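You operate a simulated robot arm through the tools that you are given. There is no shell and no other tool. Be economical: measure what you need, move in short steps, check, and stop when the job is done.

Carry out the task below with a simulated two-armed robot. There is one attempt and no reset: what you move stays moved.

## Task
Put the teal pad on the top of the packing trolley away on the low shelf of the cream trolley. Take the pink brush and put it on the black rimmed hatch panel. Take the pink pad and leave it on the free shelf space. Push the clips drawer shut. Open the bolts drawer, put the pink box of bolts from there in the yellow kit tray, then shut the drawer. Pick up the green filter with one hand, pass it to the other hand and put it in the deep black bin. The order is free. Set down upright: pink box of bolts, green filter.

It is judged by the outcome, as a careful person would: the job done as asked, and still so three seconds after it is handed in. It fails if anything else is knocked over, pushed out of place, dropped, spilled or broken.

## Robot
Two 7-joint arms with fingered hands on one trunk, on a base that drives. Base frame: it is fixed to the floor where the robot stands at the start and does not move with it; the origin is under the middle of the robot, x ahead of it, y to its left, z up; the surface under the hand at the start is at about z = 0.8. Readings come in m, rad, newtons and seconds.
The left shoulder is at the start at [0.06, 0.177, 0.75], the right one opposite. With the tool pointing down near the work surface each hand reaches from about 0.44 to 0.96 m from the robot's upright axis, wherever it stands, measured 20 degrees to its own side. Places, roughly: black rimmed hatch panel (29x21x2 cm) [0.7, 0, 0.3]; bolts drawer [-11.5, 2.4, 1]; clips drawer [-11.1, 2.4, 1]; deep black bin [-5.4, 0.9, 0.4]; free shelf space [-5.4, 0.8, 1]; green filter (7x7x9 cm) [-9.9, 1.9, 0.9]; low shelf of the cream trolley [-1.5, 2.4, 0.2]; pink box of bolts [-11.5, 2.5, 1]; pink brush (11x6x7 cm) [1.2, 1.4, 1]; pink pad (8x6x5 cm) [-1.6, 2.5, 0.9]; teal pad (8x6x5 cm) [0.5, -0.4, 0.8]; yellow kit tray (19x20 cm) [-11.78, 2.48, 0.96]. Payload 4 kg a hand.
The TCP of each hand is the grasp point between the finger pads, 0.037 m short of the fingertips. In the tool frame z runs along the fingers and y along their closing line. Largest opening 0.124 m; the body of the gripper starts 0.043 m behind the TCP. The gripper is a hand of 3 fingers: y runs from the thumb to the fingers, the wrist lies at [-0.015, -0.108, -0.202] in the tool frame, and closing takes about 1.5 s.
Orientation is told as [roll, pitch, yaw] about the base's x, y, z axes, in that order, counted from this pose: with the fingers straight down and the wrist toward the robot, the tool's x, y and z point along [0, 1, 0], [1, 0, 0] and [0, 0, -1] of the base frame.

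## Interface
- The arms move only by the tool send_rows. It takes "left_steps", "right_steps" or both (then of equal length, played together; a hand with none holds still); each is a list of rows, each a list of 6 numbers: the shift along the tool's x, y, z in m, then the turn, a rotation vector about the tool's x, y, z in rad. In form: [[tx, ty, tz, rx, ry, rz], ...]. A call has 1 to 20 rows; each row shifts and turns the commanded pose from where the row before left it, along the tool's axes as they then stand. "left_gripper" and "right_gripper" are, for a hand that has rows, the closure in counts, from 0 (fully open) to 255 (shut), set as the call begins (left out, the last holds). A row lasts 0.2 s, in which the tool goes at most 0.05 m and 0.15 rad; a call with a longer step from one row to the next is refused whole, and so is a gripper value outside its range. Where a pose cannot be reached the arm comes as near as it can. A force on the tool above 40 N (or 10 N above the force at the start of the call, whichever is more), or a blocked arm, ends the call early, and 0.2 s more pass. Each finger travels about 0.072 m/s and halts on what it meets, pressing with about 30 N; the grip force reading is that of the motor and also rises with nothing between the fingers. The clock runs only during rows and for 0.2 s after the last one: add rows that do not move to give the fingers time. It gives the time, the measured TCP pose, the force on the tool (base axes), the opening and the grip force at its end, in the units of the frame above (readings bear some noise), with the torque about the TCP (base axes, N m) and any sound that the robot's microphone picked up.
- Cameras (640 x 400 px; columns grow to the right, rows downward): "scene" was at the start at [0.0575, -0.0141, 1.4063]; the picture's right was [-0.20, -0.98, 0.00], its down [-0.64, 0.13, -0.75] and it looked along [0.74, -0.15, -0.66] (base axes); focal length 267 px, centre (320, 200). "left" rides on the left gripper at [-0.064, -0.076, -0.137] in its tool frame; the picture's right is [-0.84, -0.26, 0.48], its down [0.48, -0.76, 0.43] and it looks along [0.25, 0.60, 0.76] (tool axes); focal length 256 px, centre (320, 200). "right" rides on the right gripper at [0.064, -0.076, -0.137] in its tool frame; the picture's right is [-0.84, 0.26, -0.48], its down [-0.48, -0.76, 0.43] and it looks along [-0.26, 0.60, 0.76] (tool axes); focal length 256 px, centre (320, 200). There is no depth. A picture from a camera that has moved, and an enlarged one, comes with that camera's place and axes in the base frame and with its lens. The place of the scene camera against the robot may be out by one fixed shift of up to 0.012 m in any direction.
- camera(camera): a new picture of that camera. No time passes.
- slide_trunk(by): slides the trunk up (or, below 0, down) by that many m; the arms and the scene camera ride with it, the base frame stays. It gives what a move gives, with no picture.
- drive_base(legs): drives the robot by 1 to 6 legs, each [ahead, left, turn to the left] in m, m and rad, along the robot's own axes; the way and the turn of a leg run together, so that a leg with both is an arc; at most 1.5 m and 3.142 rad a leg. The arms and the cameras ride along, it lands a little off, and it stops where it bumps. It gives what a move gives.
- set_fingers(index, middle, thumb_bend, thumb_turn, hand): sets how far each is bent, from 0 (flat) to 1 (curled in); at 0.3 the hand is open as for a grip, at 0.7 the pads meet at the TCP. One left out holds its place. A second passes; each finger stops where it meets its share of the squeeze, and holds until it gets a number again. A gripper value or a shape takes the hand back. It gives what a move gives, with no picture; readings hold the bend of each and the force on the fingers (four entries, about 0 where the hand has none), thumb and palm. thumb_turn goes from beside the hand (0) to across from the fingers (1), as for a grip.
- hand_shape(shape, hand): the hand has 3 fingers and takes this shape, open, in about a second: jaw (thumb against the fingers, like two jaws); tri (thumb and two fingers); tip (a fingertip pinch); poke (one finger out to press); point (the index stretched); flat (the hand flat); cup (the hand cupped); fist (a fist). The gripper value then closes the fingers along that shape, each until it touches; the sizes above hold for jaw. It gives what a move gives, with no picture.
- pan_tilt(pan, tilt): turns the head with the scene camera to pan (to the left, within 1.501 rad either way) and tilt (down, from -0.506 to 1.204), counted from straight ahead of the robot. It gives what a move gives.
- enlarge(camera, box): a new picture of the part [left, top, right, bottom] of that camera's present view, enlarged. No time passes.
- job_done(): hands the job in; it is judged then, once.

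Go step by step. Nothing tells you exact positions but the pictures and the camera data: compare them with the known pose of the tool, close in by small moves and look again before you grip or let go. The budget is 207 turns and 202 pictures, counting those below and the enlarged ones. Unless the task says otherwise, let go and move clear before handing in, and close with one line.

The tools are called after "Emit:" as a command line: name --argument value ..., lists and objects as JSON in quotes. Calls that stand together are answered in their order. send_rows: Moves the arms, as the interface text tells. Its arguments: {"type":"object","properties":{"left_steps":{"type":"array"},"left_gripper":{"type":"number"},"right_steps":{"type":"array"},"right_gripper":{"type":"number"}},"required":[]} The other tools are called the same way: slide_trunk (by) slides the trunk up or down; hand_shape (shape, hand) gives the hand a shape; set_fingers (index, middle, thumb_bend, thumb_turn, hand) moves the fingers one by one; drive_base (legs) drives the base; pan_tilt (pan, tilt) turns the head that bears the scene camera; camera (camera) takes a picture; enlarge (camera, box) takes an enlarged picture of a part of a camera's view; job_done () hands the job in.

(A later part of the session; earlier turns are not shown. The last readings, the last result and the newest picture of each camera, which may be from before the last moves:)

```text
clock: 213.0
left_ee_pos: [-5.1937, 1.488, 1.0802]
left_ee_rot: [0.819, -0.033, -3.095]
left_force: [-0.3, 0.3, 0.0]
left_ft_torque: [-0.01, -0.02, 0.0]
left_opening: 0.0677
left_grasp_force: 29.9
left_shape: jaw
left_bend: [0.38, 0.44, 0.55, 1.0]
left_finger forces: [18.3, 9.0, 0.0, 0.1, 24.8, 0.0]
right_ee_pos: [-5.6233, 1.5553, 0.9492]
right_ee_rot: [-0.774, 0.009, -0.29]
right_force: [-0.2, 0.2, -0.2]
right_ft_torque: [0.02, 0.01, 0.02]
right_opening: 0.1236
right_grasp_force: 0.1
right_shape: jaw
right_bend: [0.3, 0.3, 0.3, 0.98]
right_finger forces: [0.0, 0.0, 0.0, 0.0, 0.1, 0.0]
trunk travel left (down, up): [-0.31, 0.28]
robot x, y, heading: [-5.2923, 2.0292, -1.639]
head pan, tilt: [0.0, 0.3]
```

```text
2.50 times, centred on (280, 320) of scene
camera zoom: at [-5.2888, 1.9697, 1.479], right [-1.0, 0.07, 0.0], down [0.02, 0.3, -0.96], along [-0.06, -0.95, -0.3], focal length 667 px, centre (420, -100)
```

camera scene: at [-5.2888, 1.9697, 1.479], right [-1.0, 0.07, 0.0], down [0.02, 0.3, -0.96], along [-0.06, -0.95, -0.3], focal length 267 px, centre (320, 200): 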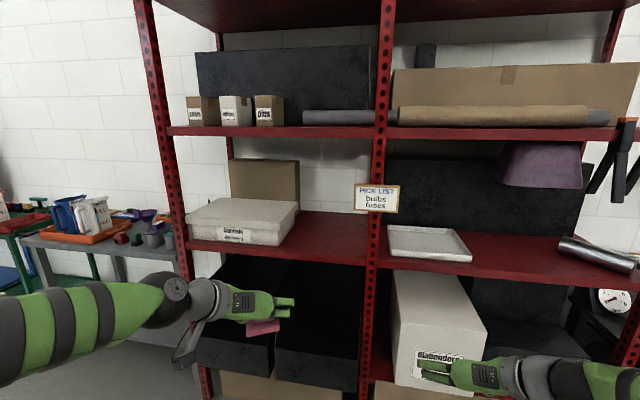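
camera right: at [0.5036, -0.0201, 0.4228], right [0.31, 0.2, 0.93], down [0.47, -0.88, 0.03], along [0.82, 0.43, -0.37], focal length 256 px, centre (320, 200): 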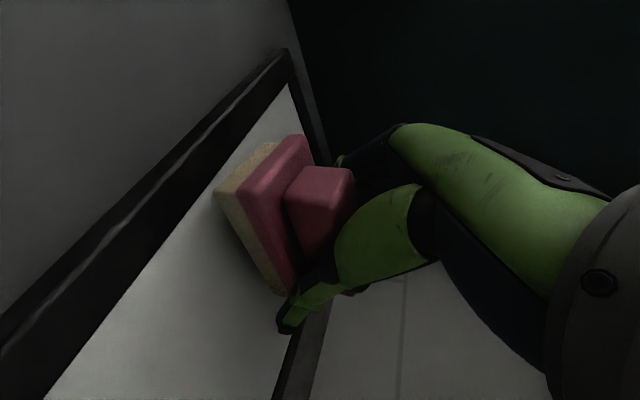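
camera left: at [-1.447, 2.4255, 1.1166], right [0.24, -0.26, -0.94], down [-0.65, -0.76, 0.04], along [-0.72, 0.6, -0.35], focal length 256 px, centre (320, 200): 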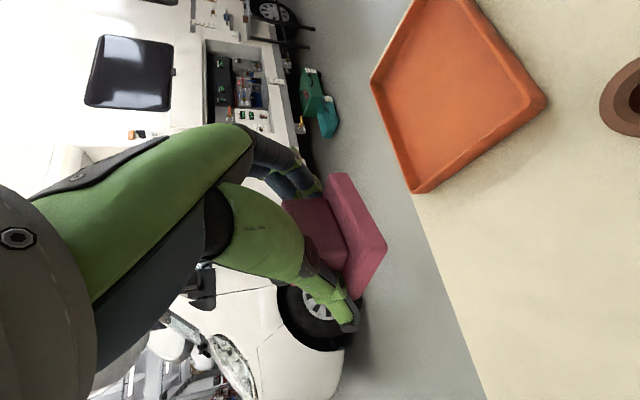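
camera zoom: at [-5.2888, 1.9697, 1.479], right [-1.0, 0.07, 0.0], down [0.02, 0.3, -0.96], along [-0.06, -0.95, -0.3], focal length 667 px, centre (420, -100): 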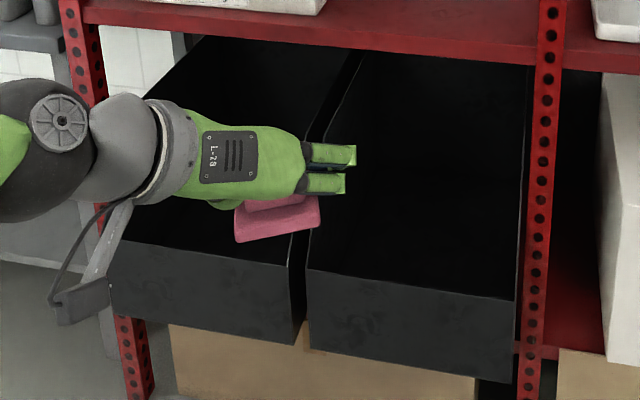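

The target is about (-5.36, 1.02) on the z = 1.0 shelf. I raise the trunk, level the pad, and approach.

Emit:
slide_trunk --by 0.2

Emit:
send_rows --left_steps '[[0, 0, 0, 0.024, -0.02, 0.025], [-0.018, 0, 0.018, 0, 0, 0], [-0.018, 0, 0.018, 0, 0, 0], [-0.018, 0, 0.018, 0, 0, 0], [-0.018, 0, 0.018, 0, 0, 0]]'

Emit:
drive_base --legs '[[0, -0.13, 0], [0.3, 0, 0]]'

Emit:
pan_tilt --pan 0.05 --tilt 0.5

Emit:
camera --camera "scene"

Emit:
camera --camera "left"

```text
clock: 215.1
left_ee_pos: [-5.194, 1.4881, 1.2805]
left_ee_rot: [0.817, -0.037, -3.095]
left_force: [0.4, 1.1, 0.0]
left_ft_torque: [0.03, -0.02, 0.02]
left_opening: 0.0676
left_grasp_force: 30.1
left_shape: jaw
left_bend: [0.38, 0.44, 0.55, 1.0]
left_finger forces: [18.2, 9.0, 0.0, 0.0, 25.1, 0.1]
right_ee_pos: [-5.6229, 1.5554, 1.1496]
right_ee_rot: [-0.774, 0.009, -0.29]
right_force: [-0.3, 0.9, 0.2]
right_ft_torque: [0.02, 0.04, 0.02]
right_opening: 0.1236
right_grasp_force: 0.1
right_shape: jaw
right_bend: [0.3, 0.3, 0.3, 0.98]
right_finger forces: [0.0, 0.1, 0.0, 0.0, 0.1, 0.0]
trunk travel left (down, up): [-0.51, 0.08]
robot x, y, heading: [-5.2882, 2.0319, -1.64]
head pan, tilt: [0.0, 0.3]
```

```text
clock: 216.3
left_ee_pos: [-5.1914, 1.4876, 1.1782]
left_ee_rot: [0.796, 0.001, -3.094]
left_force: [-0.6, -0.7, -0.4]
left_ft_torque: [0.01, 0.02, 0.01]
left_opening: 0.0675
left_grasp_force: 30.0
left_shape: jaw
left_bend: [0.38, 0.44, 0.55, 1.0]
left_finger forces: [18.3, 9.1, 0.0, 0.0, 24.8, 0.0]
right_ee_pos: [-5.6226, 1.5546, 1.1481]
right_ee_rot: [-0.776, 0.008, -0.29]
right_force: [-0.6, 0.7, -0.1]
right_ft_torque: [0.02, 0.02, 0.03]
right_opening: 0.1235
right_grasp_force: 0.0
right_shape: jaw
right_bend: [0.3, 0.3, 0.3, 0.98]
right_finger forces: [0.0, 0.0, 0.0, 0.0, 0.0, 0.0]
trunk travel left (down, up): [-0.51, 0.08]
robot x, y, heading: [-5.2917, 2.0302, -1.635]
head pan, tilt: [0.0, 0.3]
```

```text
clock: 219.2
left_ee_pos: [-5.3401, 1.1999, 1.1786]
left_ee_rot: [0.797, 0.0, -3.095]
left_force: [-0.2, -0.8, -1.6]
left_ft_torque: [0.01, 0.0, -0.04]
left_opening: 0.0672
left_grasp_force: 30.0
left_shape: jaw
left_bend: [0.38, 0.44, 0.55, 1.0]
left_finger forces: [18.3, 9.0, 0.0, 0.0, 24.9, 0.1]
right_ee_pos: [-5.7722, 1.2684, 1.1482]
right_ee_rot: [-0.775, 0.007, -0.288]
right_force: [-0.6, 0.0, 0.0]
right_ft_torque: [0.04, -0.01, -0.03]
right_opening: 0.124
right_grasp_force: 0.1
right_shape: jaw
right_bend: [0.3, 0.3, 0.3, 0.98]
right_finger forces: [0.0, 0.0, 0.1, 0.1, 0.0, 0.1]
trunk travel left (down, up): [-0.51, 0.08]
robot x, y, heading: [-5.4405, 1.7456, -1.638]
head pan, tilt: [0.0, 0.3]
```

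```text
clock: 220.0
left_ee_pos: [-5.3406, 1.2017, 1.1788]
left_ee_rot: [0.798, -0.001, -3.095]
left_force: [-0.1, 0.1, -0.2]
left_ft_torque: [0.0, 0.01, -0.02]
left_opening: 0.0676
left_grasp_force: 30.3
left_shape: jaw
left_bend: [0.38, 0.44, 0.55, 1.0]
left_finger forces: [18.3, 9.1, 0.0, 0.0, 24.9, 0.0]
right_ee_pos: [-5.772, 1.2698, 1.1486]
right_ee_rot: [-0.775, 0.009, -0.291]
right_force: [0.2, 0.2, 0.6]
right_ft_torque: [-0.03, -0.01, 0.03]
right_opening: 0.1239
right_grasp_force: 0.3
right_shape: jaw
right_bend: [0.3, 0.3, 0.3, 0.98]
right_finger forces: [0.1, 0.1, 0.0, 0.0, 0.1, 0.0]
trunk travel left (down, up): [-0.51, 0.08]
robot x, y, heading: [-5.4356, 1.741, -1.64]
head pan, tilt: [0.051, 0.499]
```

```text
108 pictures are left
camera scene: at [-5.4323, 1.6854, 1.6606], right [-1.0, 0.02, 0.0], down [0.01, 0.48, -0.88], along [-0.02, -0.88, -0.48], focal length 267 px, centre (320, 200)
```

scene: 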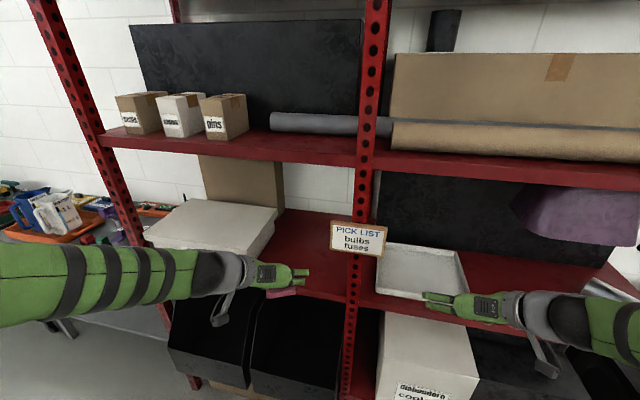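

```text
107 pictures are left
camera left: at [-5.2716, 1.3465, 1.2285], right [0.24, 0.25, -0.94], down [0.79, -0.61, 0.04], along [-0.56, -0.75, -0.35], focal length 256 px, centre (320, 200)
```

left: 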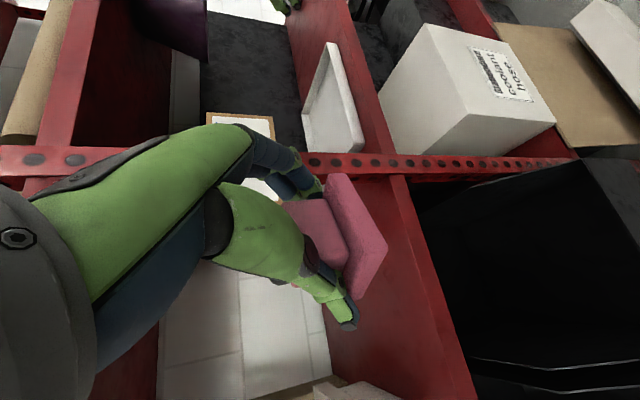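

The hand is lined up with the free space. I reach in and look.

Emit:
send_rows --left_steps '[[0.0206, 0.0058, 0.0355, 0, 0, 0], [0.0206, 0.0058, 0.0355, 0, 0, 0], [0.0206, 0.0058, 0.0355, 0, 0, 0], [0.0206, 0.0058, 0.0355, 0, 0, 0], [0.0206, 0.0058, 0.0355, 0, 0, 0]]'

Emit:
camera --camera "left"

Emit:
enlarge --camera "scene" --box '[170, 190, 390, 330]'

```text
clock: 221.2
left_ee_pos: [-5.358, 0.9986, 1.1294]
left_ee_rot: [0.798, 0.0, -3.094]
left_force: [-0.2, 0.9, -0.7]
left_ft_torque: [0.05, 0.02, 0.0]
left_opening: 0.0677
left_grasp_force: 30.1
left_shape: jaw
left_bend: [0.38, 0.44, 0.55, 1.0]
left_finger forces: [18.3, 9.1, 0.0, 0.1, 25.0, 0.1]
right_ee_pos: [-5.772, 1.2679, 1.1478]
right_ee_rot: [-0.775, 0.009, -0.291]
right_force: [0.8, -0.6, 0.4]
right_ft_torque: [0.01, 0.02, 0.02]
right_opening: 0.1237
right_grasp_force: 0.1
right_shape: jaw
right_bend: [0.3, 0.3, 0.3, 0.98]
right_finger forces: [0.0, 0.0, 0.1, 0.0, 0.0, 0.0]
trunk travel left (down, up): [-0.51, 0.08]
robot x, y, heading: [-5.4381, 1.7445, -1.64]
head pan, tilt: [0.051, 0.499]
```

```text
106 pictures are left
camera left: at [-5.2893, 1.1442, 1.1797], right [0.24, 0.25, -0.94], down [0.79, -0.61, 0.04], along [-0.56, -0.75, -0.35], focal length 256 px, centre (320, 200)
```

left: 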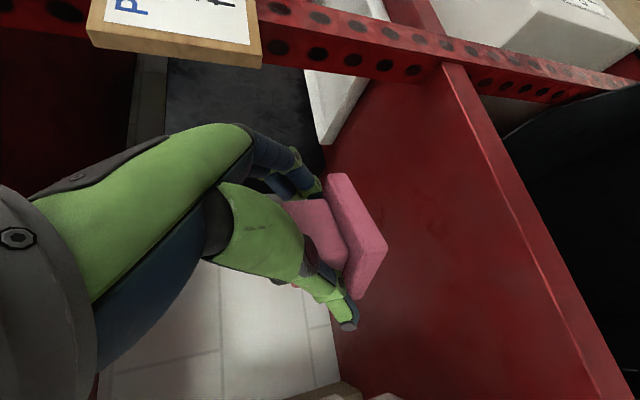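

```text
2.86 times, centred on (280, 260) of scene
camera zoom: at [-5.4326, 1.6842, 1.6605], right [-1.0, 0.02, 0.0], down [0.01, 0.48, -0.88], along [-0.01, -0.88, -0.48], focal length 762 px, centre (434, 29)
```

zoom: 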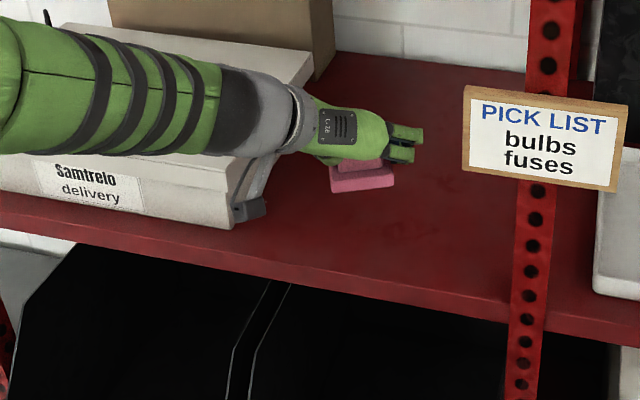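

The pad hangs over bare shelf. I shift 3 cm further from the box and lower.

Emit:
send_rows --left_steps '[[0, 0.03, 0, 0, 0, 0], [-0.0143, 0, 0.014, 0, 0, 0], [-0.0143, 0, 0.014, 0, 0, 0], [-0.0107, 0, 0.0105, 0, 0, 0]]'

Emit:
enlarge --camera "scene" --box '[170, 190, 390, 330]'

Emit:
camera --camera "left"

```text
clock: 222.2
left_ee_pos: [-5.3894, 0.9991, 1.0743]
left_ee_rot: [0.797, 0.0, -3.094]
left_force: [-0.1, 0.2, -0.6]
left_ft_torque: [0.02, -0.04, 0.02]
left_opening: 0.0671
left_grasp_force: 30.2
left_shape: jaw
left_bend: [0.38, 0.44, 0.55, 1.0]
left_finger forces: [18.3, 9.0, 0.0, 0.0, 25.0, 0.0]
right_ee_pos: [-5.771, 1.269, 1.1484]
right_ee_rot: [-0.776, 0.01, -0.289]
right_force: [1.0, 0.2, 1.0]
right_ft_torque: [0.0, -0.02, -0.05]
right_opening: 0.1241
right_grasp_force: 0.1
right_shape: jaw
right_bend: [0.3, 0.3, 0.3, 0.98]
right_finger forces: [0.0, 0.0, 0.1, 0.0, 0.0, 0.0]
trunk travel left (down, up): [-0.51, 0.08]
robot x, y, heading: [-5.4372, 1.7444, -1.637]
head pan, tilt: [0.051, 0.499]
```

```text
2.86 times, centred on (280, 260) of scene
camera zoom: at [-5.432, 1.6851, 1.6606], right [-1.0, 0.02, 0.0], down [0.01, 0.48, -0.88], along [-0.02, -0.88, -0.48], focal length 762 px, centre (434, 29)
```

zoom: 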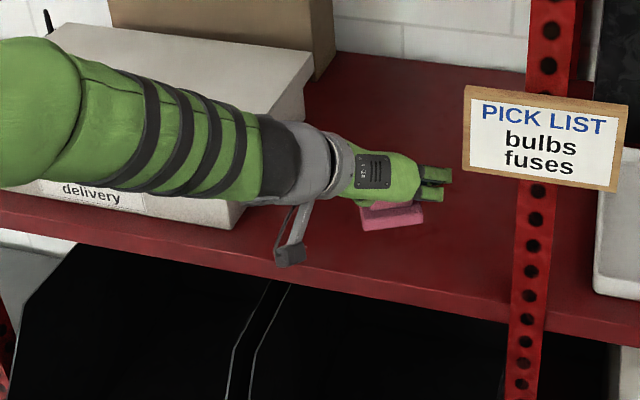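

```text
103 pictures are left
camera left: at [-5.3209, 1.1449, 1.1244], right [0.24, 0.25, -0.94], down [0.79, -0.61, 0.04], along [-0.56, -0.75, -0.35], focal length 256 px, centre (320, 200)
```

left: 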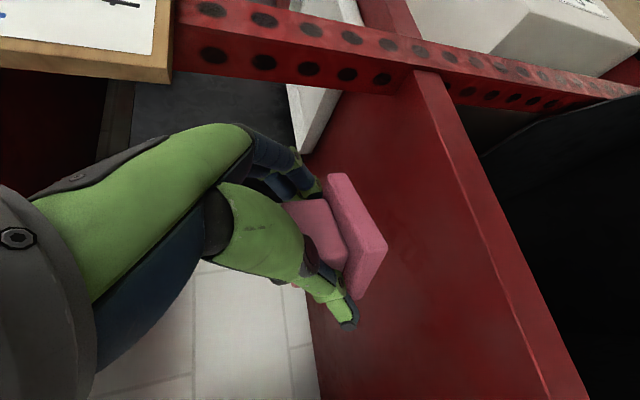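

Emit:
send_rows --left_steps '[[-0.005, 0, 0.005, 0, 0, 0], [-0.005, 0, 0.005, 0, 0, 0], [-0.0036, 0, 0.0035, 0, 0, 0]]'

Emit:
camera --camera "left"

```text
clock: 223.0
left_ee_pos: [-5.3895, 0.9995, 1.055]
left_ee_rot: [0.797, 0.0, -3.095]
left_force: [-0.2, 0.1, -0.5]
left_ft_torque: [-0.04, -0.01, 0.0]
left_opening: 0.0673
left_grasp_force: 29.9
left_shape: jaw
left_bend: [0.38, 0.44, 0.55, 1.0]
left_finger forces: [18.3, 9.0, 0.0, 0.0, 25.1, 0.1]
right_ee_pos: [-5.7714, 1.2693, 1.1491]
right_ee_rot: [-0.774, 0.007, -0.288]
right_force: [0.5, 0.8, -1.9]
right_ft_torque: [-0.04, -0.02, 0.0]
right_opening: 0.1239
right_grasp_force: 0.1
right_shape: jaw
right_bend: [0.3, 0.3, 0.3, 0.98]
right_finger forces: [0.0, 0.0, 0.0, 0.0, 0.0, 0.0]
trunk travel left (down, up): [-0.51, 0.08]
robot x, y, heading: [-5.4334, 1.7419, -1.638]
head pan, tilt: [0.051, 0.499]
```

```text
102 pictures are left
camera left: at [-5.3207, 1.1455, 1.1041], right [0.24, 0.25, -0.94], down [0.79, -0.61, 0.04], along [-0.56, -0.75, -0.35], focal length 256 px, centre (320, 200)
```

left: 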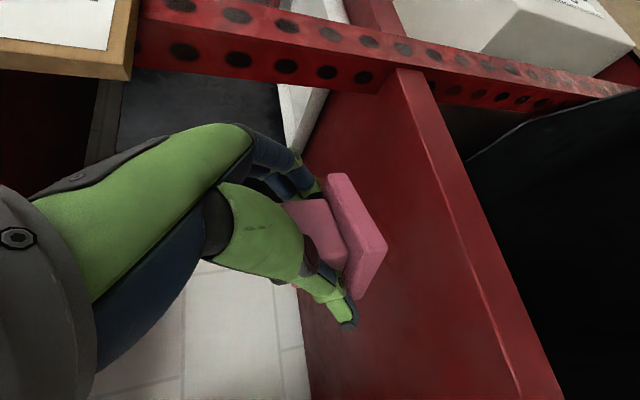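

Emit:
send_rows --left_steps '[[-0.003, 0, 0.003, 0, 0, 0], [-0.003, 0, 0.003, 0, 0, 0], [-0.003, 0, 0.003, 0, 0, 0]]'

```text
clock: 223.8
left_ee_pos: [-5.3891, 0.9996, 1.0411]
left_ee_rot: [0.798, 0.0, -3.095]
left_force: [0.3, -0.1, -1.3]
left_ft_torque: [-0.06, 0.02, 0.02]
left_opening: 0.0674
left_grasp_force: 29.5
left_shape: jaw
left_bend: [0.38, 0.44, 0.55, 1.0]
left_finger forces: [18.3, 9.0, 0.0, 0.0, 25.1, 0.0]
right_ee_pos: [-5.771, 1.2694, 1.1483]
right_ee_rot: [-0.774, 0.008, -0.29]
right_force: [0.7, 0.6, 0.2]
right_ft_torque: [-0.01, 0.04, -0.04]
right_opening: 0.1234
right_grasp_force: 0.2
right_shape: jaw
right_bend: [0.3, 0.3, 0.3, 0.98]
right_finger forces: [0.0, 0.0, 0.1, 0.1, 0.0, 0.0]
trunk travel left (down, up): [-0.51, 0.08]
robot x, y, heading: [-5.4387, 1.7456, -1.637]
head pan, tilt: [0.051, 0.499]
```

Emit:
send_rows --left_steps '[[-0.003, 0, 0.003, 0, 0, 0], [-0.003, 0, 0.003, 0, 0, 0], [-0.0025, 0, 0.0025, 0, 0, 0]]'

Emit:
enlarge --camera "scene" --box '[170, 190, 390, 330]'

```text
clock: 224.6
left_ee_pos: [-5.3903, 0.9987, 1.0313]
left_ee_rot: [0.797, 0.0, -3.093]
left_force: [-0.1, 1.0, -0.5]
left_ft_torque: [0.02, 0.0, 0.01]
left_opening: 0.0672
left_grasp_force: 30.0
left_shape: jaw
left_bend: [0.38, 0.44, 0.55, 1.0]
left_finger forces: [18.4, 9.0, 0.0, 0.0, 25.1, 0.1]
right_ee_pos: [-5.7707, 1.2692, 1.1495]
right_ee_rot: [-0.775, 0.008, -0.29]
right_force: [-0.2, 0.8, 0.1]
right_ft_torque: [-0.05, 0.0, 0.0]
right_opening: 0.1237
right_grasp_force: 0.1
right_shape: jaw
right_bend: [0.3, 0.3, 0.3, 0.98]
right_finger forces: [0.1, 0.1, 0.0, 0.0, 0.1, 0.1]
trunk travel left (down, up): [-0.51, 0.08]
robot x, y, heading: [-5.4372, 1.7413, -1.639]
head pan, tilt: [0.051, 0.499]
```

```text
2.86 times, centred on (280, 260) of scene
camera zoom: at [-5.4322, 1.6854, 1.6606], right [-1.0, 0.02, 0.0], down [0.01, 0.48, -0.88], along [-0.02, -0.88, -0.48], focal length 762 px, centre (434, 29)
```

zoom: 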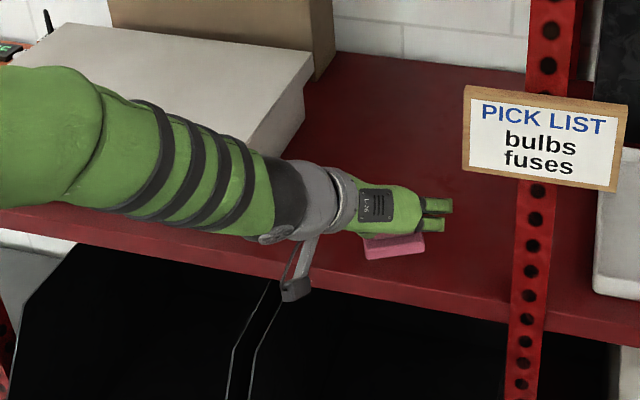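

Emit:
send_rows --left_steps '[[-0.003, 0, 0.003, 0, 0, 0], [-0.003, 0, 0.003, 0, 0, 0], [-0.0025, 0, 0.0025, 0, 0, 0]]'

Emit:
camera --camera "left"

```text
clock: 225.4
left_ee_pos: [-5.3895, 0.9999, 1.0166]
left_ee_rot: [0.798, 0.0, -3.094]
left_force: [-0.3, 0.5, -1.1]
left_ft_torque: [0.01, 0.0, 0.02]
left_opening: 0.0676
left_grasp_force: 29.9
left_shape: jaw
left_bend: [0.38, 0.44, 0.55, 1.0]
left_finger forces: [18.3, 9.0, 0.0, 0.0, 25.2, 0.0]
right_ee_pos: [-5.7713, 1.2683, 1.1493]
right_ee_rot: [-0.774, 0.009, -0.289]
right_force: [-0.3, 0.6, -0.4]
right_ft_torque: [-0.03, 0.03, -0.01]
right_opening: 0.124
right_grasp_force: 0.1
right_shape: jaw
right_bend: [0.3, 0.3, 0.3, 0.98]
right_finger forces: [0.1, 0.0, 0.0, 0.1, 0.0, 0.0]
trunk travel left (down, up): [-0.51, 0.08]
robot x, y, heading: [-5.4404, 1.7471, -1.641]
head pan, tilt: [0.051, 0.499]
```

```text
100 pictures are left
camera left: at [-5.3206, 1.1452, 1.0669], right [0.24, 0.25, -0.94], down [0.79, -0.61, 0.04], along [-0.56, -0.75, -0.35], focal length 256 px, centre (320, 200)
```

left: 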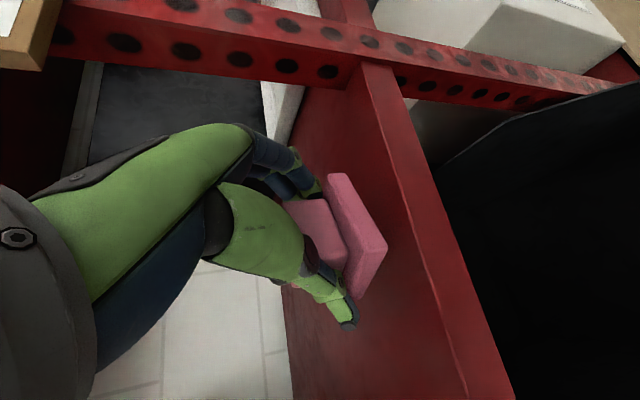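

The shelf is lower than I assumed, so I check where the front edge really is before going on.

Emit:
enlarge --camera "left" --box '[260, 60, 560, 400]'

Emit:
enlarge --camera "scene" --box '[260, 220, 380, 310]'

```text
1.18 times, centred on (410, 230) of left
camera zoom: at [-5.3206, 1.1452, 1.0669], right [0.24, 0.25, -0.94], down [0.79, -0.61, 0.04], along [-0.56, -0.75, -0.35], focal length 301 px, centre (214, 165)
```

zoom: 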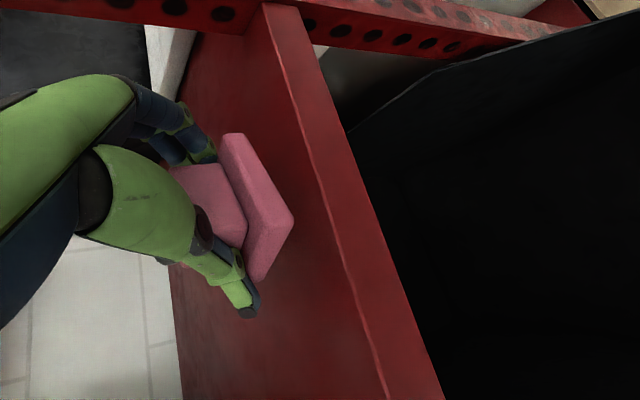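

```text
4.44 times, centred on (320, 265) of scene
camera zoom: at [-5.4322, 1.6854, 1.6606], right [-1.0, 0.02, 0.0], down [0.01, 0.48, -0.88], along [-0.02, -0.88, -0.48], focal length 1186 px, centre (320, -89)
```

zoom: 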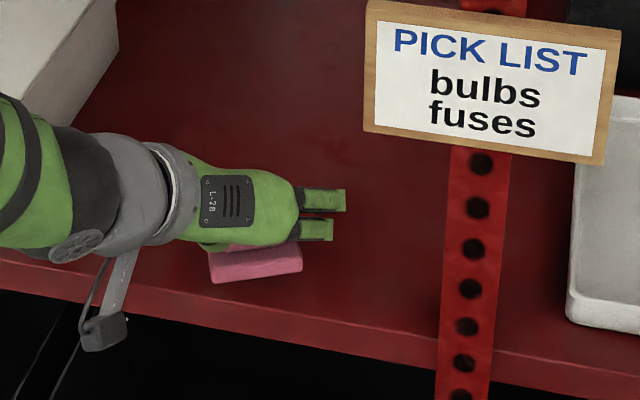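

To be sure of full support I want the pad about 5 cm deeper, and the forearm further from the box. I rise, back out, shift the base right while moving the hand left, and re-enter.

Emit:
send_rows --left_steps '[[0.018, 0, -0.0175, 0, 0, 0], [0.018, 0, -0.0175, 0, 0, 0]]'

Emit:
drive_base --legs '[[-0.2, 0, 0], [0, -0.15, 0]]'

Emit:
send_rows --left_steps '[[0, -0.036, 0, 0, 0, 0], [0, -0.036, 0, 0, 0, 0], [0, -0.036, 0, 0, 0, 0], [0, -0.036, 0, 0, 0, 0]]'

Emit:
camera --camera "scene"

Emit:
camera --camera "left"

```text
clock: 226.0
left_ee_pos: [-5.3895, 0.9989, 1.0693]
left_ee_rot: [0.797, -0.003, -3.094]
left_force: [0.2, -0.2, 0.0]
left_ft_torque: [-0.01, -0.01, -0.02]
left_opening: 0.0671
left_grasp_force: 30.3
left_shape: jaw
left_bend: [0.38, 0.44, 0.55, 1.0]
left_finger forces: [18.3, 9.0, 0.1, 0.0, 25.0, 0.1]
right_ee_pos: [-5.7717, 1.2689, 1.1483]
right_ee_rot: [-0.776, 0.008, -0.291]
right_force: [0.4, 0.1, 1.1]
right_ft_torque: [-0.01, 0.03, 0.0]
right_opening: 0.1238
right_grasp_force: 0.0
right_shape: jaw
right_bend: [0.3, 0.3, 0.3, 0.98]
right_finger forces: [0.1, 0.0, 0.0, 0.0, 0.0, 0.0]
trunk travel left (down, up): [-0.51, 0.08]
robot x, y, heading: [-5.4344, 1.7452, -1.641]
head pan, tilt: [0.051, 0.499]
```

```text
clock: 228.6
left_ee_pos: [-5.5255, 1.2102, 1.07]
left_ee_rot: [0.798, 0.0, -3.095]
left_force: [-0.4, 0.7, -1.3]
left_ft_torque: [-0.01, -0.01, 0.01]
left_opening: 0.0674
left_grasp_force: 29.7
left_shape: jaw
left_bend: [0.38, 0.44, 0.55, 1.0]
left_finger forces: [18.3, 8.9, 0.0, 0.0, 24.9, 0.0]
right_ee_pos: [-5.9088, 1.4824, 1.1475]
right_ee_rot: [-0.776, 0.006, -0.293]
right_force: [0.8, 0.5, 0.0]
right_ft_torque: [-0.01, 0.0, 0.02]
right_opening: 0.1237
right_grasp_force: 0.1
right_shape: jaw
right_bend: [0.3, 0.3, 0.3, 0.98]
right_finger forces: [0.0, 0.0, 0.1, 0.1, 0.0, 0.0]
trunk travel left (down, up): [-0.51, 0.08]
robot x, y, heading: [-5.5722, 1.9544, -1.645]
head pan, tilt: [0.051, 0.499]
```

```text
clock: 229.6
left_ee_pos: [-5.3806, 1.2165, 1.0697]
left_ee_rot: [0.798, -0.002, -3.098]
left_force: [-0.4, -1.0, -1.0]
left_ft_torque: [-0.06, 0.02, 0.0]
left_opening: 0.0671
left_grasp_force: 29.7
left_shape: jaw
left_bend: [0.38, 0.44, 0.55, 1.0]
left_finger forces: [18.3, 9.0, 0.0, 0.1, 25.1, 0.0]
right_ee_pos: [-5.9068, 1.4822, 1.1494]
right_ee_rot: [-0.776, 0.009, -0.293]
right_force: [0.9, 0.4, 0.2]
right_ft_torque: [-0.03, 0.03, 0.04]
right_opening: 0.1238
right_grasp_force: 0.2
right_shape: jaw
right_bend: [0.3, 0.3, 0.3, 0.98]
right_finger forces: [0.0, 0.0, 0.0, 0.0, 0.0, 0.0]
trunk travel left (down, up): [-0.51, 0.08]
robot x, y, heading: [-5.5728, 1.9558, -1.642]
head pan, tilt: [0.051, 0.499]
```

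```text
97 pictures are left
camera scene: at [-5.5659, 1.8974, 1.6606], right [-1.0, 0.02, 0.0], down [0.01, 0.48, -0.88], along [-0.02, -0.88, -0.48], focal length 267 px, centre (320, 200)
```

scene: 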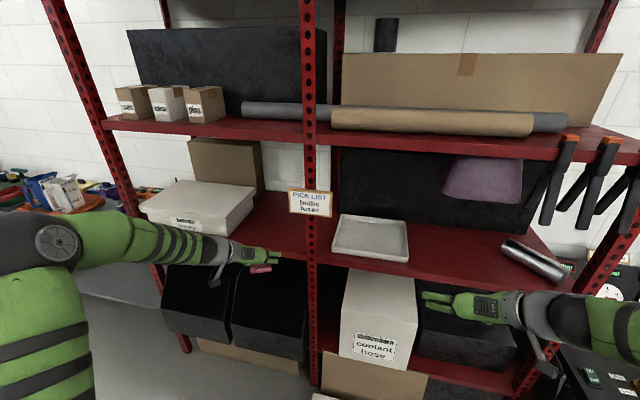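

```text
96 pictures are left
camera left: at [-5.3117, 1.3622, 1.1186], right [0.24, 0.25, -0.94], down [0.79, -0.61, 0.04], along [-0.57, -0.75, -0.35], focal length 256 px, centre (320, 200)
```

left: 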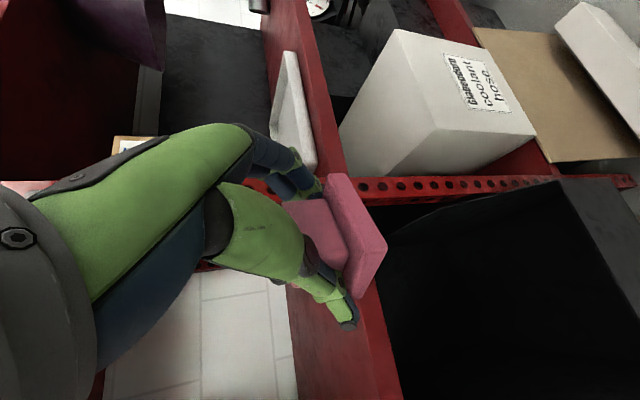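

The space is centred near y = 0.8, so I go in to y = 0.9 with the base, still high.

Emit:
drive_base --legs '[[0.31, 0, 0]]'

Emit:
camera --camera "scene"

Emit:
camera --camera "left"

```text
clock: 231.7
left_ee_pos: [-5.4116, 0.9, 1.0692]
left_ee_rot: [0.798, 0.0, -3.104]
left_force: [0.5, -1.0, -0.8]
left_ft_torque: [0.01, 0.0, -0.02]
left_opening: 0.0672
left_grasp_force: 30.3
left_shape: jaw
left_bend: [0.38, 0.44, 0.55, 1.0]
left_finger forces: [18.3, 9.0, 0.0, 0.1, 25.2, 0.1]
right_ee_pos: [-5.9348, 1.17, 1.1487]
right_ee_rot: [-0.774, 0.01, -0.302]
right_force: [-0.3, -0.5, -0.8]
right_ft_torque: [0.0, 0.01, 0.04]
right_opening: 0.1236
right_grasp_force: 0.1
right_shape: jaw
right_bend: [0.3, 0.3, 0.3, 0.98]
right_finger forces: [0.0, 0.0, 0.1, 0.0, 0.1, 0.1]
trunk travel left (down, up): [-0.51, 0.08]
robot x, y, heading: [-5.5963, 1.6409, -1.646]
head pan, tilt: [0.051, 0.499]
```

```text
95 pictures are left
camera scene: at [-5.5908, 1.5822, 1.6605], right [-1.0, 0.03, 0.0], down [0.01, 0.48, -0.88], along [-0.03, -0.88, -0.48], focal length 267 px, centre (320, 200)
```

scene: 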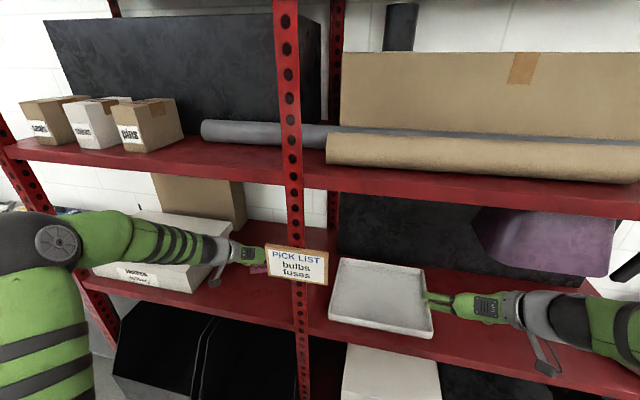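

```text
94 pictures are left
camera left: at [-5.3411, 1.0452, 1.1183], right [0.25, 0.25, -0.94], down [0.78, -0.62, 0.04], along [-0.57, -0.74, -0.35], focal length 256 px, centre (320, 200)
```

left: 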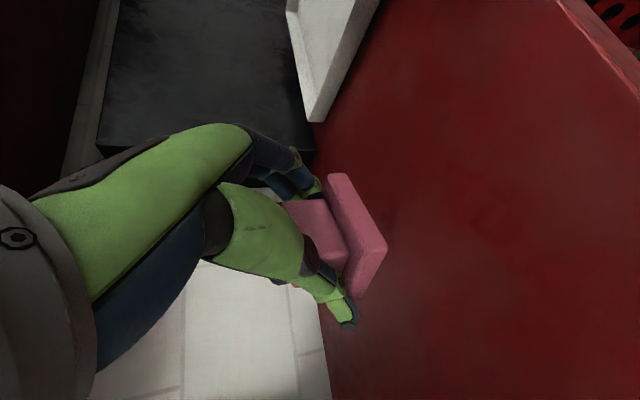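

The pad is well inside. I lower it in steps until it touches.

Emit:
send_rows --left_steps '[[-0.0107, 0, 0.0105, 0, 0, 0], [-0.0107, 0, 0.0105, 0, 0, 0], [-0.0072, 0, 0.007, 0, 0, 0], [-0.003, 0, 0.003, 0, 0, 0]]'

Emit:
send_rows --left_steps '[[-0.003, 0, 0.003, 0, 0, 0], [-0.003, 0, 0.003, 0, 0, 0], [-0.003, 0, 0.003, 0, 0, 0]]'

Emit:
enlarge --camera "scene" --box '[120, 180, 340, 330]'

```text
clock: 232.7
left_ee_pos: [-5.4111, 0.9014, 1.0254]
left_ee_rot: [0.798, 0.0, -3.105]
left_force: [0.3, 0.1, -1.3]
left_ft_torque: [-0.01, 0.0, -0.01]
left_opening: 0.067
left_grasp_force: 30.4
left_shape: jaw
left_bend: [0.38, 0.44, 0.55, 1.0]
left_finger forces: [18.3, 8.9, 0.1, 0.0, 25.2, 0.0]
right_ee_pos: [-5.9346, 1.1703, 1.1496]
right_ee_rot: [-0.775, 0.008, -0.302]
right_force: [0.0, -0.2, -0.6]
right_ft_torque: [0.01, 0.01, -0.02]
right_opening: 0.1236
right_grasp_force: 0.0
right_shape: jaw
right_bend: [0.3, 0.3, 0.3, 0.98]
right_finger forces: [0.1, 0.1, 0.1, 0.0, 0.1, 0.1]
trunk travel left (down, up): [-0.51, 0.08]
robot x, y, heading: [-5.5927, 1.6439, -1.646]
head pan, tilt: [0.051, 0.499]
```

```text
clock: 233.5
left_ee_pos: [-5.4123, 0.8992, 1.0127]
left_ee_rot: [0.797, -0.001, -3.105]
left_force: [0.2, 0.4, -1.0]
left_ft_torque: [0.03, 0.0, 0.01]
left_opening: 0.0672
left_grasp_force: 30.2
left_shape: jaw
left_bend: [0.38, 0.44, 0.55, 1.0]
left_finger forces: [18.3, 9.0, 0.0, 0.0, 25.1, 0.1]
right_ee_pos: [-5.9332, 1.1712, 1.1487]
right_ee_rot: [-0.775, 0.008, -0.302]
right_force: [0.3, 0.0, -0.3]
right_ft_torque: [0.01, -0.02, -0.02]
right_opening: 0.1236
right_grasp_force: 0.0
right_shape: jaw
right_bend: [0.3, 0.3, 0.3, 0.98]
right_finger forces: [0.1, 0.0, 0.0, 0.0, 0.0, 0.1]
trunk travel left (down, up): [-0.51, 0.08]
robot x, y, heading: [-5.5936, 1.6403, -1.65]
head pan, tilt: [0.051, 0.499]
```

```text
2.67 times, centred on (230, 255) of scene
camera zoom: at [-5.5907, 1.5832, 1.6606], right [-1.0, 0.03, 0.0], down [0.01, 0.48, -0.88], along [-0.03, -0.88, -0.48], focal length 711 px, centre (560, 53)
```

zoom: 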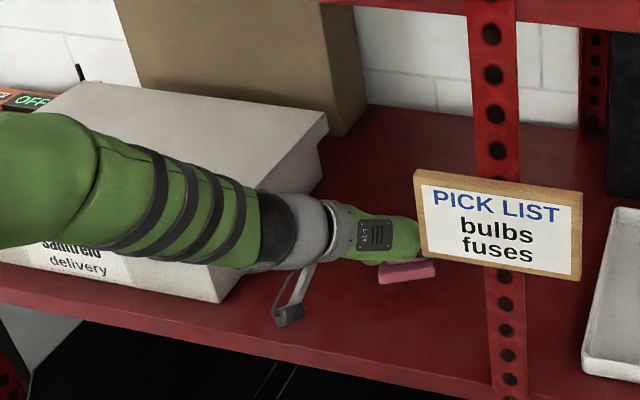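

Emit:
send_rows --left_steps '[[-0.003, 0, 0.003, 0, 0, 0], [-0.003, 0, 0.003, 0, 0, 0], [-0.003, 0, 0.003, 0, 0, 0]]'

Emit:
enlarge --camera "scene" --box '[120, 180, 340, 330]'

```text
clock: 234.3
left_ee_pos: [-5.4107, 0.9002, 1.0006]
left_ee_rot: [0.798, 0.0, -3.104]
left_force: [-1.4, -0.5, -1.0]
left_ft_torque: [-0.01, 0.0, 0.01]
left_opening: 0.0672
left_grasp_force: 29.9
left_shape: jaw
left_bend: [0.38, 0.44, 0.55, 1.0]
left_finger forces: [18.3, 9.0, 0.0, 0.0, 25.0, 0.0]
right_ee_pos: [-5.9339, 1.1714, 1.1492]
right_ee_rot: [-0.774, 0.007, -0.302]
right_force: [0.3, 0.7, 1.0]
right_ft_torque: [-0.01, 0.0, 0.0]
right_opening: 0.1236
right_grasp_force: 0.0
right_shape: jaw
right_bend: [0.3, 0.3, 0.3, 0.98]
right_finger forces: [0.0, 0.1, 0.0, 0.0, 0.0, 0.1]
trunk travel left (down, up): [-0.51, 0.08]
robot x, y, heading: [-5.5953, 1.6445, -1.65]
head pan, tilt: [0.051, 0.499]
```

```text
2.67 times, centred on (230, 255) of scene
camera zoom: at [-5.5907, 1.5832, 1.6606], right [-1.0, 0.03, 0.0], down [0.01, 0.48, -0.88], along [-0.03, -0.88, -0.48], focal length 711 px, centre (560, 53)
```

zoom: 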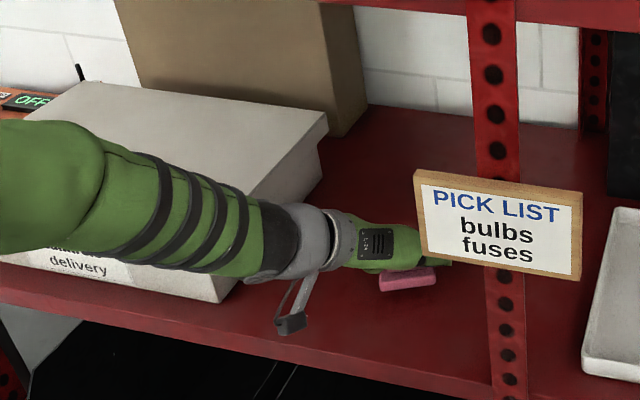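

Emit:
send_rows --left_steps '[[-0.003, 0, 0.003, 0, 0, 0], [-0.003, 0, 0.003, 0, 0, 0], [-0.003, 0, 0.003, 0, 0, 0]]'

Emit:
enlarge --camera "scene" --box '[120, 180, 340, 330]'

Emit:
camera --camera "left"

```text
clock: 235.1
left_ee_pos: [-5.4113, 0.9001, 0.9872]
left_ee_rot: [0.798, 0.0, -3.105]
left_force: [-0.8, -0.1, -0.2]
left_ft_torque: [-0.03, -0.03, -0.01]
left_opening: 0.0672
left_grasp_force: 30.0
left_shape: jaw
left_bend: [0.38, 0.44, 0.55, 1.0]
left_finger forces: [18.2, 9.1, 0.0, 0.0, 25.4, 0.0]
right_ee_pos: [-5.9336, 1.1725, 1.1484]
right_ee_rot: [-0.775, 0.008, -0.301]
right_force: [0.0, 0.7, -0.3]
right_ft_torque: [0.02, 0.03, 0.01]
right_opening: 0.1238
right_grasp_force: 0.1
right_shape: jaw
right_bend: [0.3, 0.3, 0.3, 0.98]
right_finger forces: [0.0, 0.0, 0.1, 0.0, 0.1, 0.1]
trunk travel left (down, up): [-0.51, 0.08]
robot x, y, heading: [-5.5974, 1.6418, -1.646]
head pan, tilt: [0.051, 0.499]
```

```text
2.67 times, centred on (230, 255) of scene
camera zoom: at [-5.5907, 1.5835, 1.6606], right [-1.0, 0.03, 0.0], down [0.01, 0.48, -0.88], along [-0.03, -0.88, -0.48], focal length 711 px, centre (560, 53)
```

zoom: 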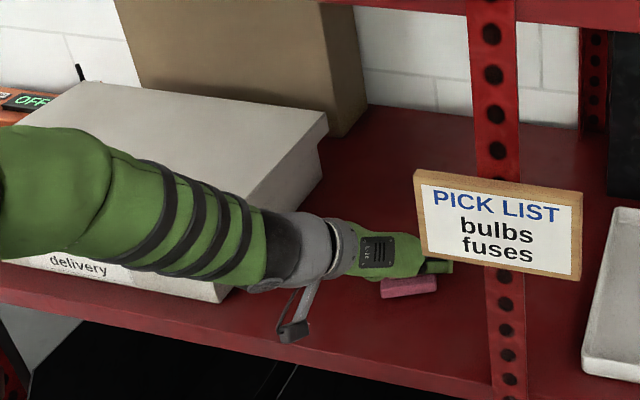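

```text
90 pictures are left
camera left: at [-5.3407, 1.0451, 1.0367], right [0.25, 0.25, -0.94], down [0.78, -0.62, 0.04], along [-0.57, -0.74, -0.35], focal length 256 px, centre (320, 200)
```

left: 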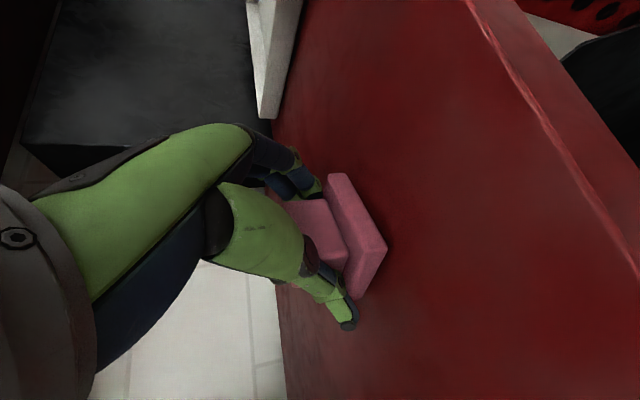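

Emit:
send_rows --left_steps '[[-0.0025, 0, 0.0025, 0, 0, 0], [-0.0025, 0, 0.0025, 0, 0, 0], [-0.0025, 0, 0.0025, 0, 0, 0]]'

Emit:
camera --camera "left"

```text
clock: 236.0
left_ee_pos: [-5.4125, 0.8986, 0.9841]
left_ee_rot: [0.814, -0.009, -3.11]
left_force: [1.3, 4.7, 19.6]
left_ft_torque: [-0.52, 0.35, 0.01]
left_opening: 0.0676
left_grasp_force: 30.0
left_shape: jaw
left_bend: [0.38, 0.44, 0.55, 1.0]
left_finger forces: [19.4, 15.7, 0.0, 0.0, 35.3, 0.0]
right_ee_pos: [-5.9339, 1.1719, 1.1492]
right_ee_rot: [-0.776, 0.01, -0.299]
right_force: [0.2, 0.8, -0.6]
right_ft_torque: [0.02, 0.01, -0.03]
right_opening: 0.1237
right_grasp_force: 0.1
right_shape: jaw
right_bend: [0.3, 0.3, 0.3, 0.98]
right_finger forces: [0.0, 0.1, 0.0, 0.0, 0.1, 0.1]
trunk travel left (down, up): [-0.51, 0.08]
robot x, y, heading: [-5.5988, 1.6436, -1.648]
head pan, tilt: [0.051, 0.499]
stopped in row 3 (left hand): the force on the tool passed its limit at 41 N (the readings are from after the stop); the commanded pose is now the measured one
```

```text
89 pictures are left
camera left: at [-5.3413, 1.0441, 1.0311], right [0.24, 0.23, -0.94], down [0.78, -0.62, 0.05], along [-0.58, -0.75, -0.33], focal length 256 px, centre (320, 200)
```

left: 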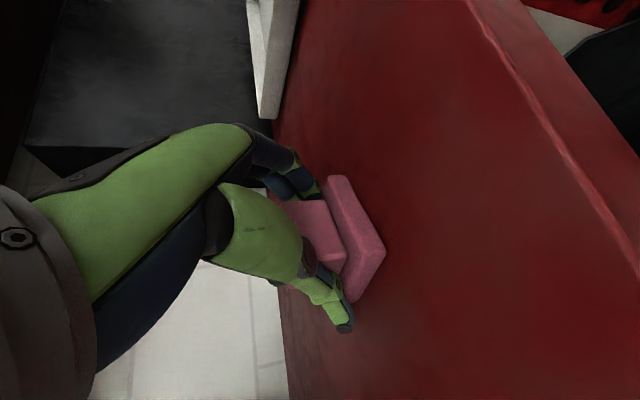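

Contact at z 0.984. I release, rise a little, and check.

Emit:
send_rows --left_steps '[[0.0015, 0, -0.0015, 0, 0, 0], [0, 0, 0, 0, 0, 0], [0, 0, 0, 0, 0, 0], [0, 0, 0, 0, 0, 0], [0, 0, 0, 0, 0, 0], [0, 0, 0, 0, 0, 0], [0, 0, 0, 0, 0, 0], [0.0107, 0, -0.0105, 0, 0, 0], [0.0143, 0, -0.014, 0, 0, 0], [0.0143, 0, -0.014, 0, 0, 0]]' --left_gripper 0

Emit:
camera --camera "left"

Emit:
drive_base --legs '[[-0.3, 0, 0]]'

Emit:
camera --camera "scene"

```text
clock: 238.2
left_ee_pos: [-5.4105, 0.9, 1.041]
left_ee_rot: [0.807, -0.002, -3.106]
left_force: [-0.6, -0.4, -0.4]
left_ft_torque: [0.0, 0.02, 0.0]
left_opening: 0.1237
left_grasp_force: 0.0
left_shape: jaw
left_bend: [0.3, 0.3, 0.3, 0.98]
left_finger forces: [0.0, 0.1, 0.1, 0.0, 0.0, 0.1]
right_ee_pos: [-5.9338, 1.1718, 1.1496]
right_ee_rot: [-0.775, 0.009, -0.302]
right_force: [0.4, -0.1, -0.3]
right_ft_torque: [0.0, -0.02, 0.0]
right_opening: 0.1241
right_grasp_force: 0.0
right_shape: jaw
right_bend: [0.3, 0.3, 0.3, 0.98]
right_finger forces: [0.0, 0.0, 0.0, 0.0, 0.0, 0.0]
trunk travel left (down, up): [-0.51, 0.08]
robot x, y, heading: [-5.5954, 1.6423, -1.649]
head pan, tilt: [0.051, 0.499]
```

```text
88 pictures are left
camera left: at [-5.3409, 1.046, 1.088], right [0.25, 0.24, -0.94], down [0.78, -0.62, 0.05], along [-0.57, -0.75, -0.34], focal length 256 px, centre (320, 200)
```

left: 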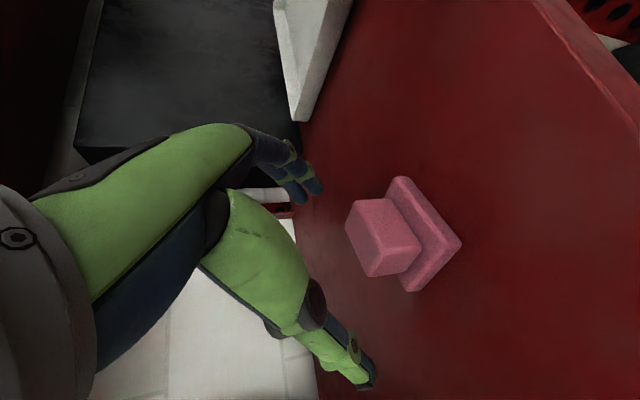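

```text
clock: 240.3
left_ee_pos: [-5.3886, 1.1969, 1.0406]
left_ee_rot: [0.805, -0.003, -3.108]
left_force: [0.2, -0.4, 0.2]
left_ft_torque: [-0.01, 0.0, 0.01]
left_opening: 0.1239
left_grasp_force: 0.0
left_shape: jaw
left_bend: [0.3, 0.3, 0.3, 0.98]
left_finger forces: [0.1, 0.0, 0.0, 0.1, 0.0, 0.1]
right_ee_pos: [-5.912, 1.4688, 1.1494]
right_ee_rot: [-0.776, 0.009, -0.301]
right_force: [-0.3, 0.3, 0.0]
right_ft_torque: [0.01, 0.03, 0.01]
right_opening: 0.1236
right_grasp_force: 0.1
right_shape: jaw
right_bend: [0.3, 0.3, 0.3, 0.98]
right_finger forces: [0.0, 0.0, 0.0, 0.0, 0.1, 0.0]
trunk travel left (down, up): [-0.51, 0.08]
robot x, y, heading: [-5.5717, 1.9366, -1.654]
head pan, tilt: [0.051, 0.499]
```

```text
87 pictures are left
camera scene: at [-5.5671, 1.88, 1.6606], right [-1.0, 0.03, 0.0], down [0.01, 0.48, -0.88], along [-0.03, -0.88, -0.48], focal length 267 px, centre (320, 200)
```

scene: 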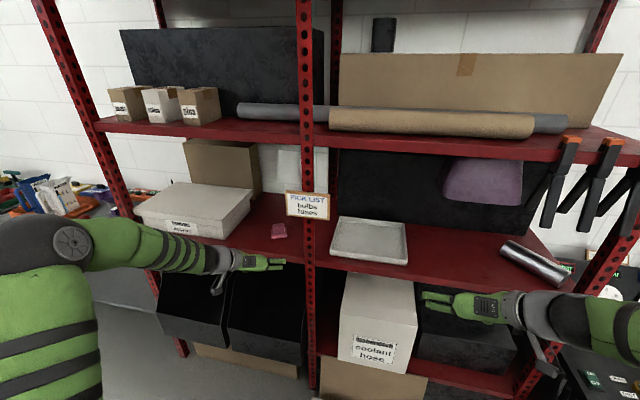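

The pink pad sits on the free shelf space. I back away, turn toward -x, and look down the hall for the filter and the drawers.

Emit:
drive_base --legs '[[-0.25, 0, 0], [0, 0, -1.49]]'

Emit:
pan_tilt --pan 0.0 --tilt 0.25

Emit:
camera --camera "scene"

```text
clock: 245.6
left_ee_pos: [-6.2635, 1.91, 1.04]
left_ee_rot: [0.806, -0.004, 1.734]
left_force: [-0.1, 0.4, -0.3]
left_ft_torque: [-0.01, -0.01, -0.02]
left_opening: 0.1239
left_grasp_force: 0.1
left_shape: jaw
left_bend: [0.3, 0.3, 0.3, 0.98]
left_finger forces: [0.1, 0.1, 0.0, 0.0, 0.1, 0.0]
right_ee_pos: [-6.0617, 2.4646, 1.1491]
right_ee_rot: [-0.775, 0.009, -1.743]
right_force: [-0.1, 0.4, -1.4]
right_ft_torque: [0.05, 0.01, 0.0]
right_opening: 0.1236
right_grasp_force: 0.0
right_shape: jaw
right_bend: [0.3, 0.3, 0.3, 0.98]
right_finger forces: [0.0, 0.0, 0.1, 0.0, 0.0, 0.1]
trunk travel left (down, up): [-0.51, 0.08]
robot x, y, heading: [-5.5531, 2.1886, -3.096]
head pan, tilt: [0.051, 0.499]
```

```text
clock: 246.4
left_ee_pos: [-6.2621, 1.91, 1.0391]
left_ee_rot: [0.806, -0.005, 1.736]
left_force: [-0.3, -0.2, -0.1]
left_ft_torque: [-0.04, -0.03, 0.02]
left_opening: 0.1237
left_grasp_force: 0.1
left_shape: jaw
left_bend: [0.3, 0.3, 0.3, 0.98]
left_finger forces: [0.1, 0.0, 0.0, 0.1, 0.1, 0.0]
right_ee_pos: [-6.0615, 2.4637, 1.1485]
right_ee_rot: [-0.774, 0.009, -1.743]
right_force: [0.7, 0.2, 1.0]
right_ft_torque: [-0.02, 0.01, 0.01]
right_opening: 0.1237
right_grasp_force: 0.0
right_shape: jaw
right_bend: [0.3, 0.3, 0.3, 0.98]
right_finger forces: [0.1, 0.0, 0.0, 0.0, 0.1, 0.0]
trunk travel left (down, up): [-0.51, 0.08]
robot x, y, heading: [-5.5505, 2.1883, -3.093]
head pan, tilt: [0.0, 0.25]
```

```text
86 pictures are left
camera scene: at [-5.61, 2.1874, 1.6836], right [-0.05, 1.0, 0.0], down [0.25, 0.01, -0.97], along [-0.97, -0.05, -0.25], focal length 267 px, centre (320, 200)
```

scene: 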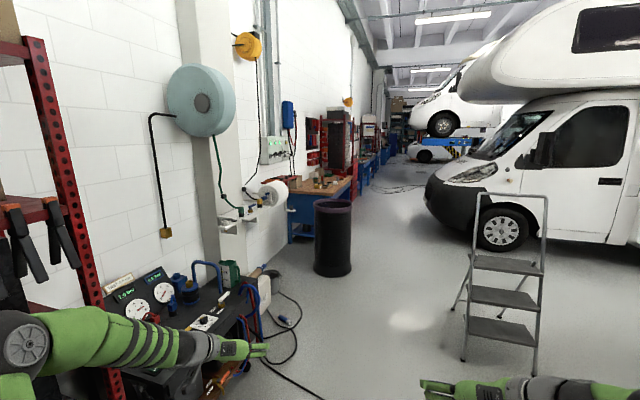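

The way runs between the waste bin (right edge y about 2.4 at x -8.65) and the ladder and van. I drive it in stages.

Emit:
drive_base --legs '[[0, 0, -0.05], [1.45, -0.38, 0], [0.75, -0.03, 0]]'

Emit:
camera --camera "scene"

```text
clock: 257.9
left_ee_pos: [-8.4863, 2.3352, 1.0396]
left_ee_rot: [0.808, -0.004, 1.693]
left_force: [-0.3, -0.7, -0.1]
left_ft_torque: [0.01, 0.02, -0.01]
left_opening: 0.1238
left_grasp_force: 0.0
left_shape: jaw
left_bend: [0.3, 0.3, 0.3, 0.98]
left_finger forces: [0.0, 0.0, 0.0, 0.0, 0.1, 0.0]
right_ee_pos: [-8.2624, 2.88, 1.1482]
right_ee_rot: [-0.774, 0.007, -1.784]
right_force: [0.5, -0.3, 0.4]
right_ft_torque: [0.0, -0.01, -0.02]
right_opening: 0.1239
right_grasp_force: 0.0
right_shape: jaw
right_bend: [0.3, 0.3, 0.3, 0.98]
right_finger forces: [0.1, 0.0, 0.1, 0.0, 0.1, 0.0]
trunk travel left (down, up): [-0.51, 0.08]
robot x, y, heading: [-7.7648, 2.5835, -3.135]
head pan, tilt: [0.0, 0.25]
```

```text
85 pictures are left
camera scene: at [-7.8223, 2.5859, 1.6836], right [-0.01, 1.0, 0.0], down [0.25, 0.0, -0.97], along [-0.97, -0.01, -0.25], focal length 267 px, centre (320, 200)
```

scene: 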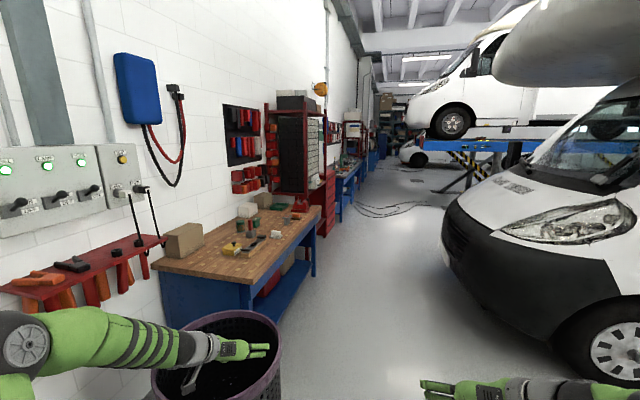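

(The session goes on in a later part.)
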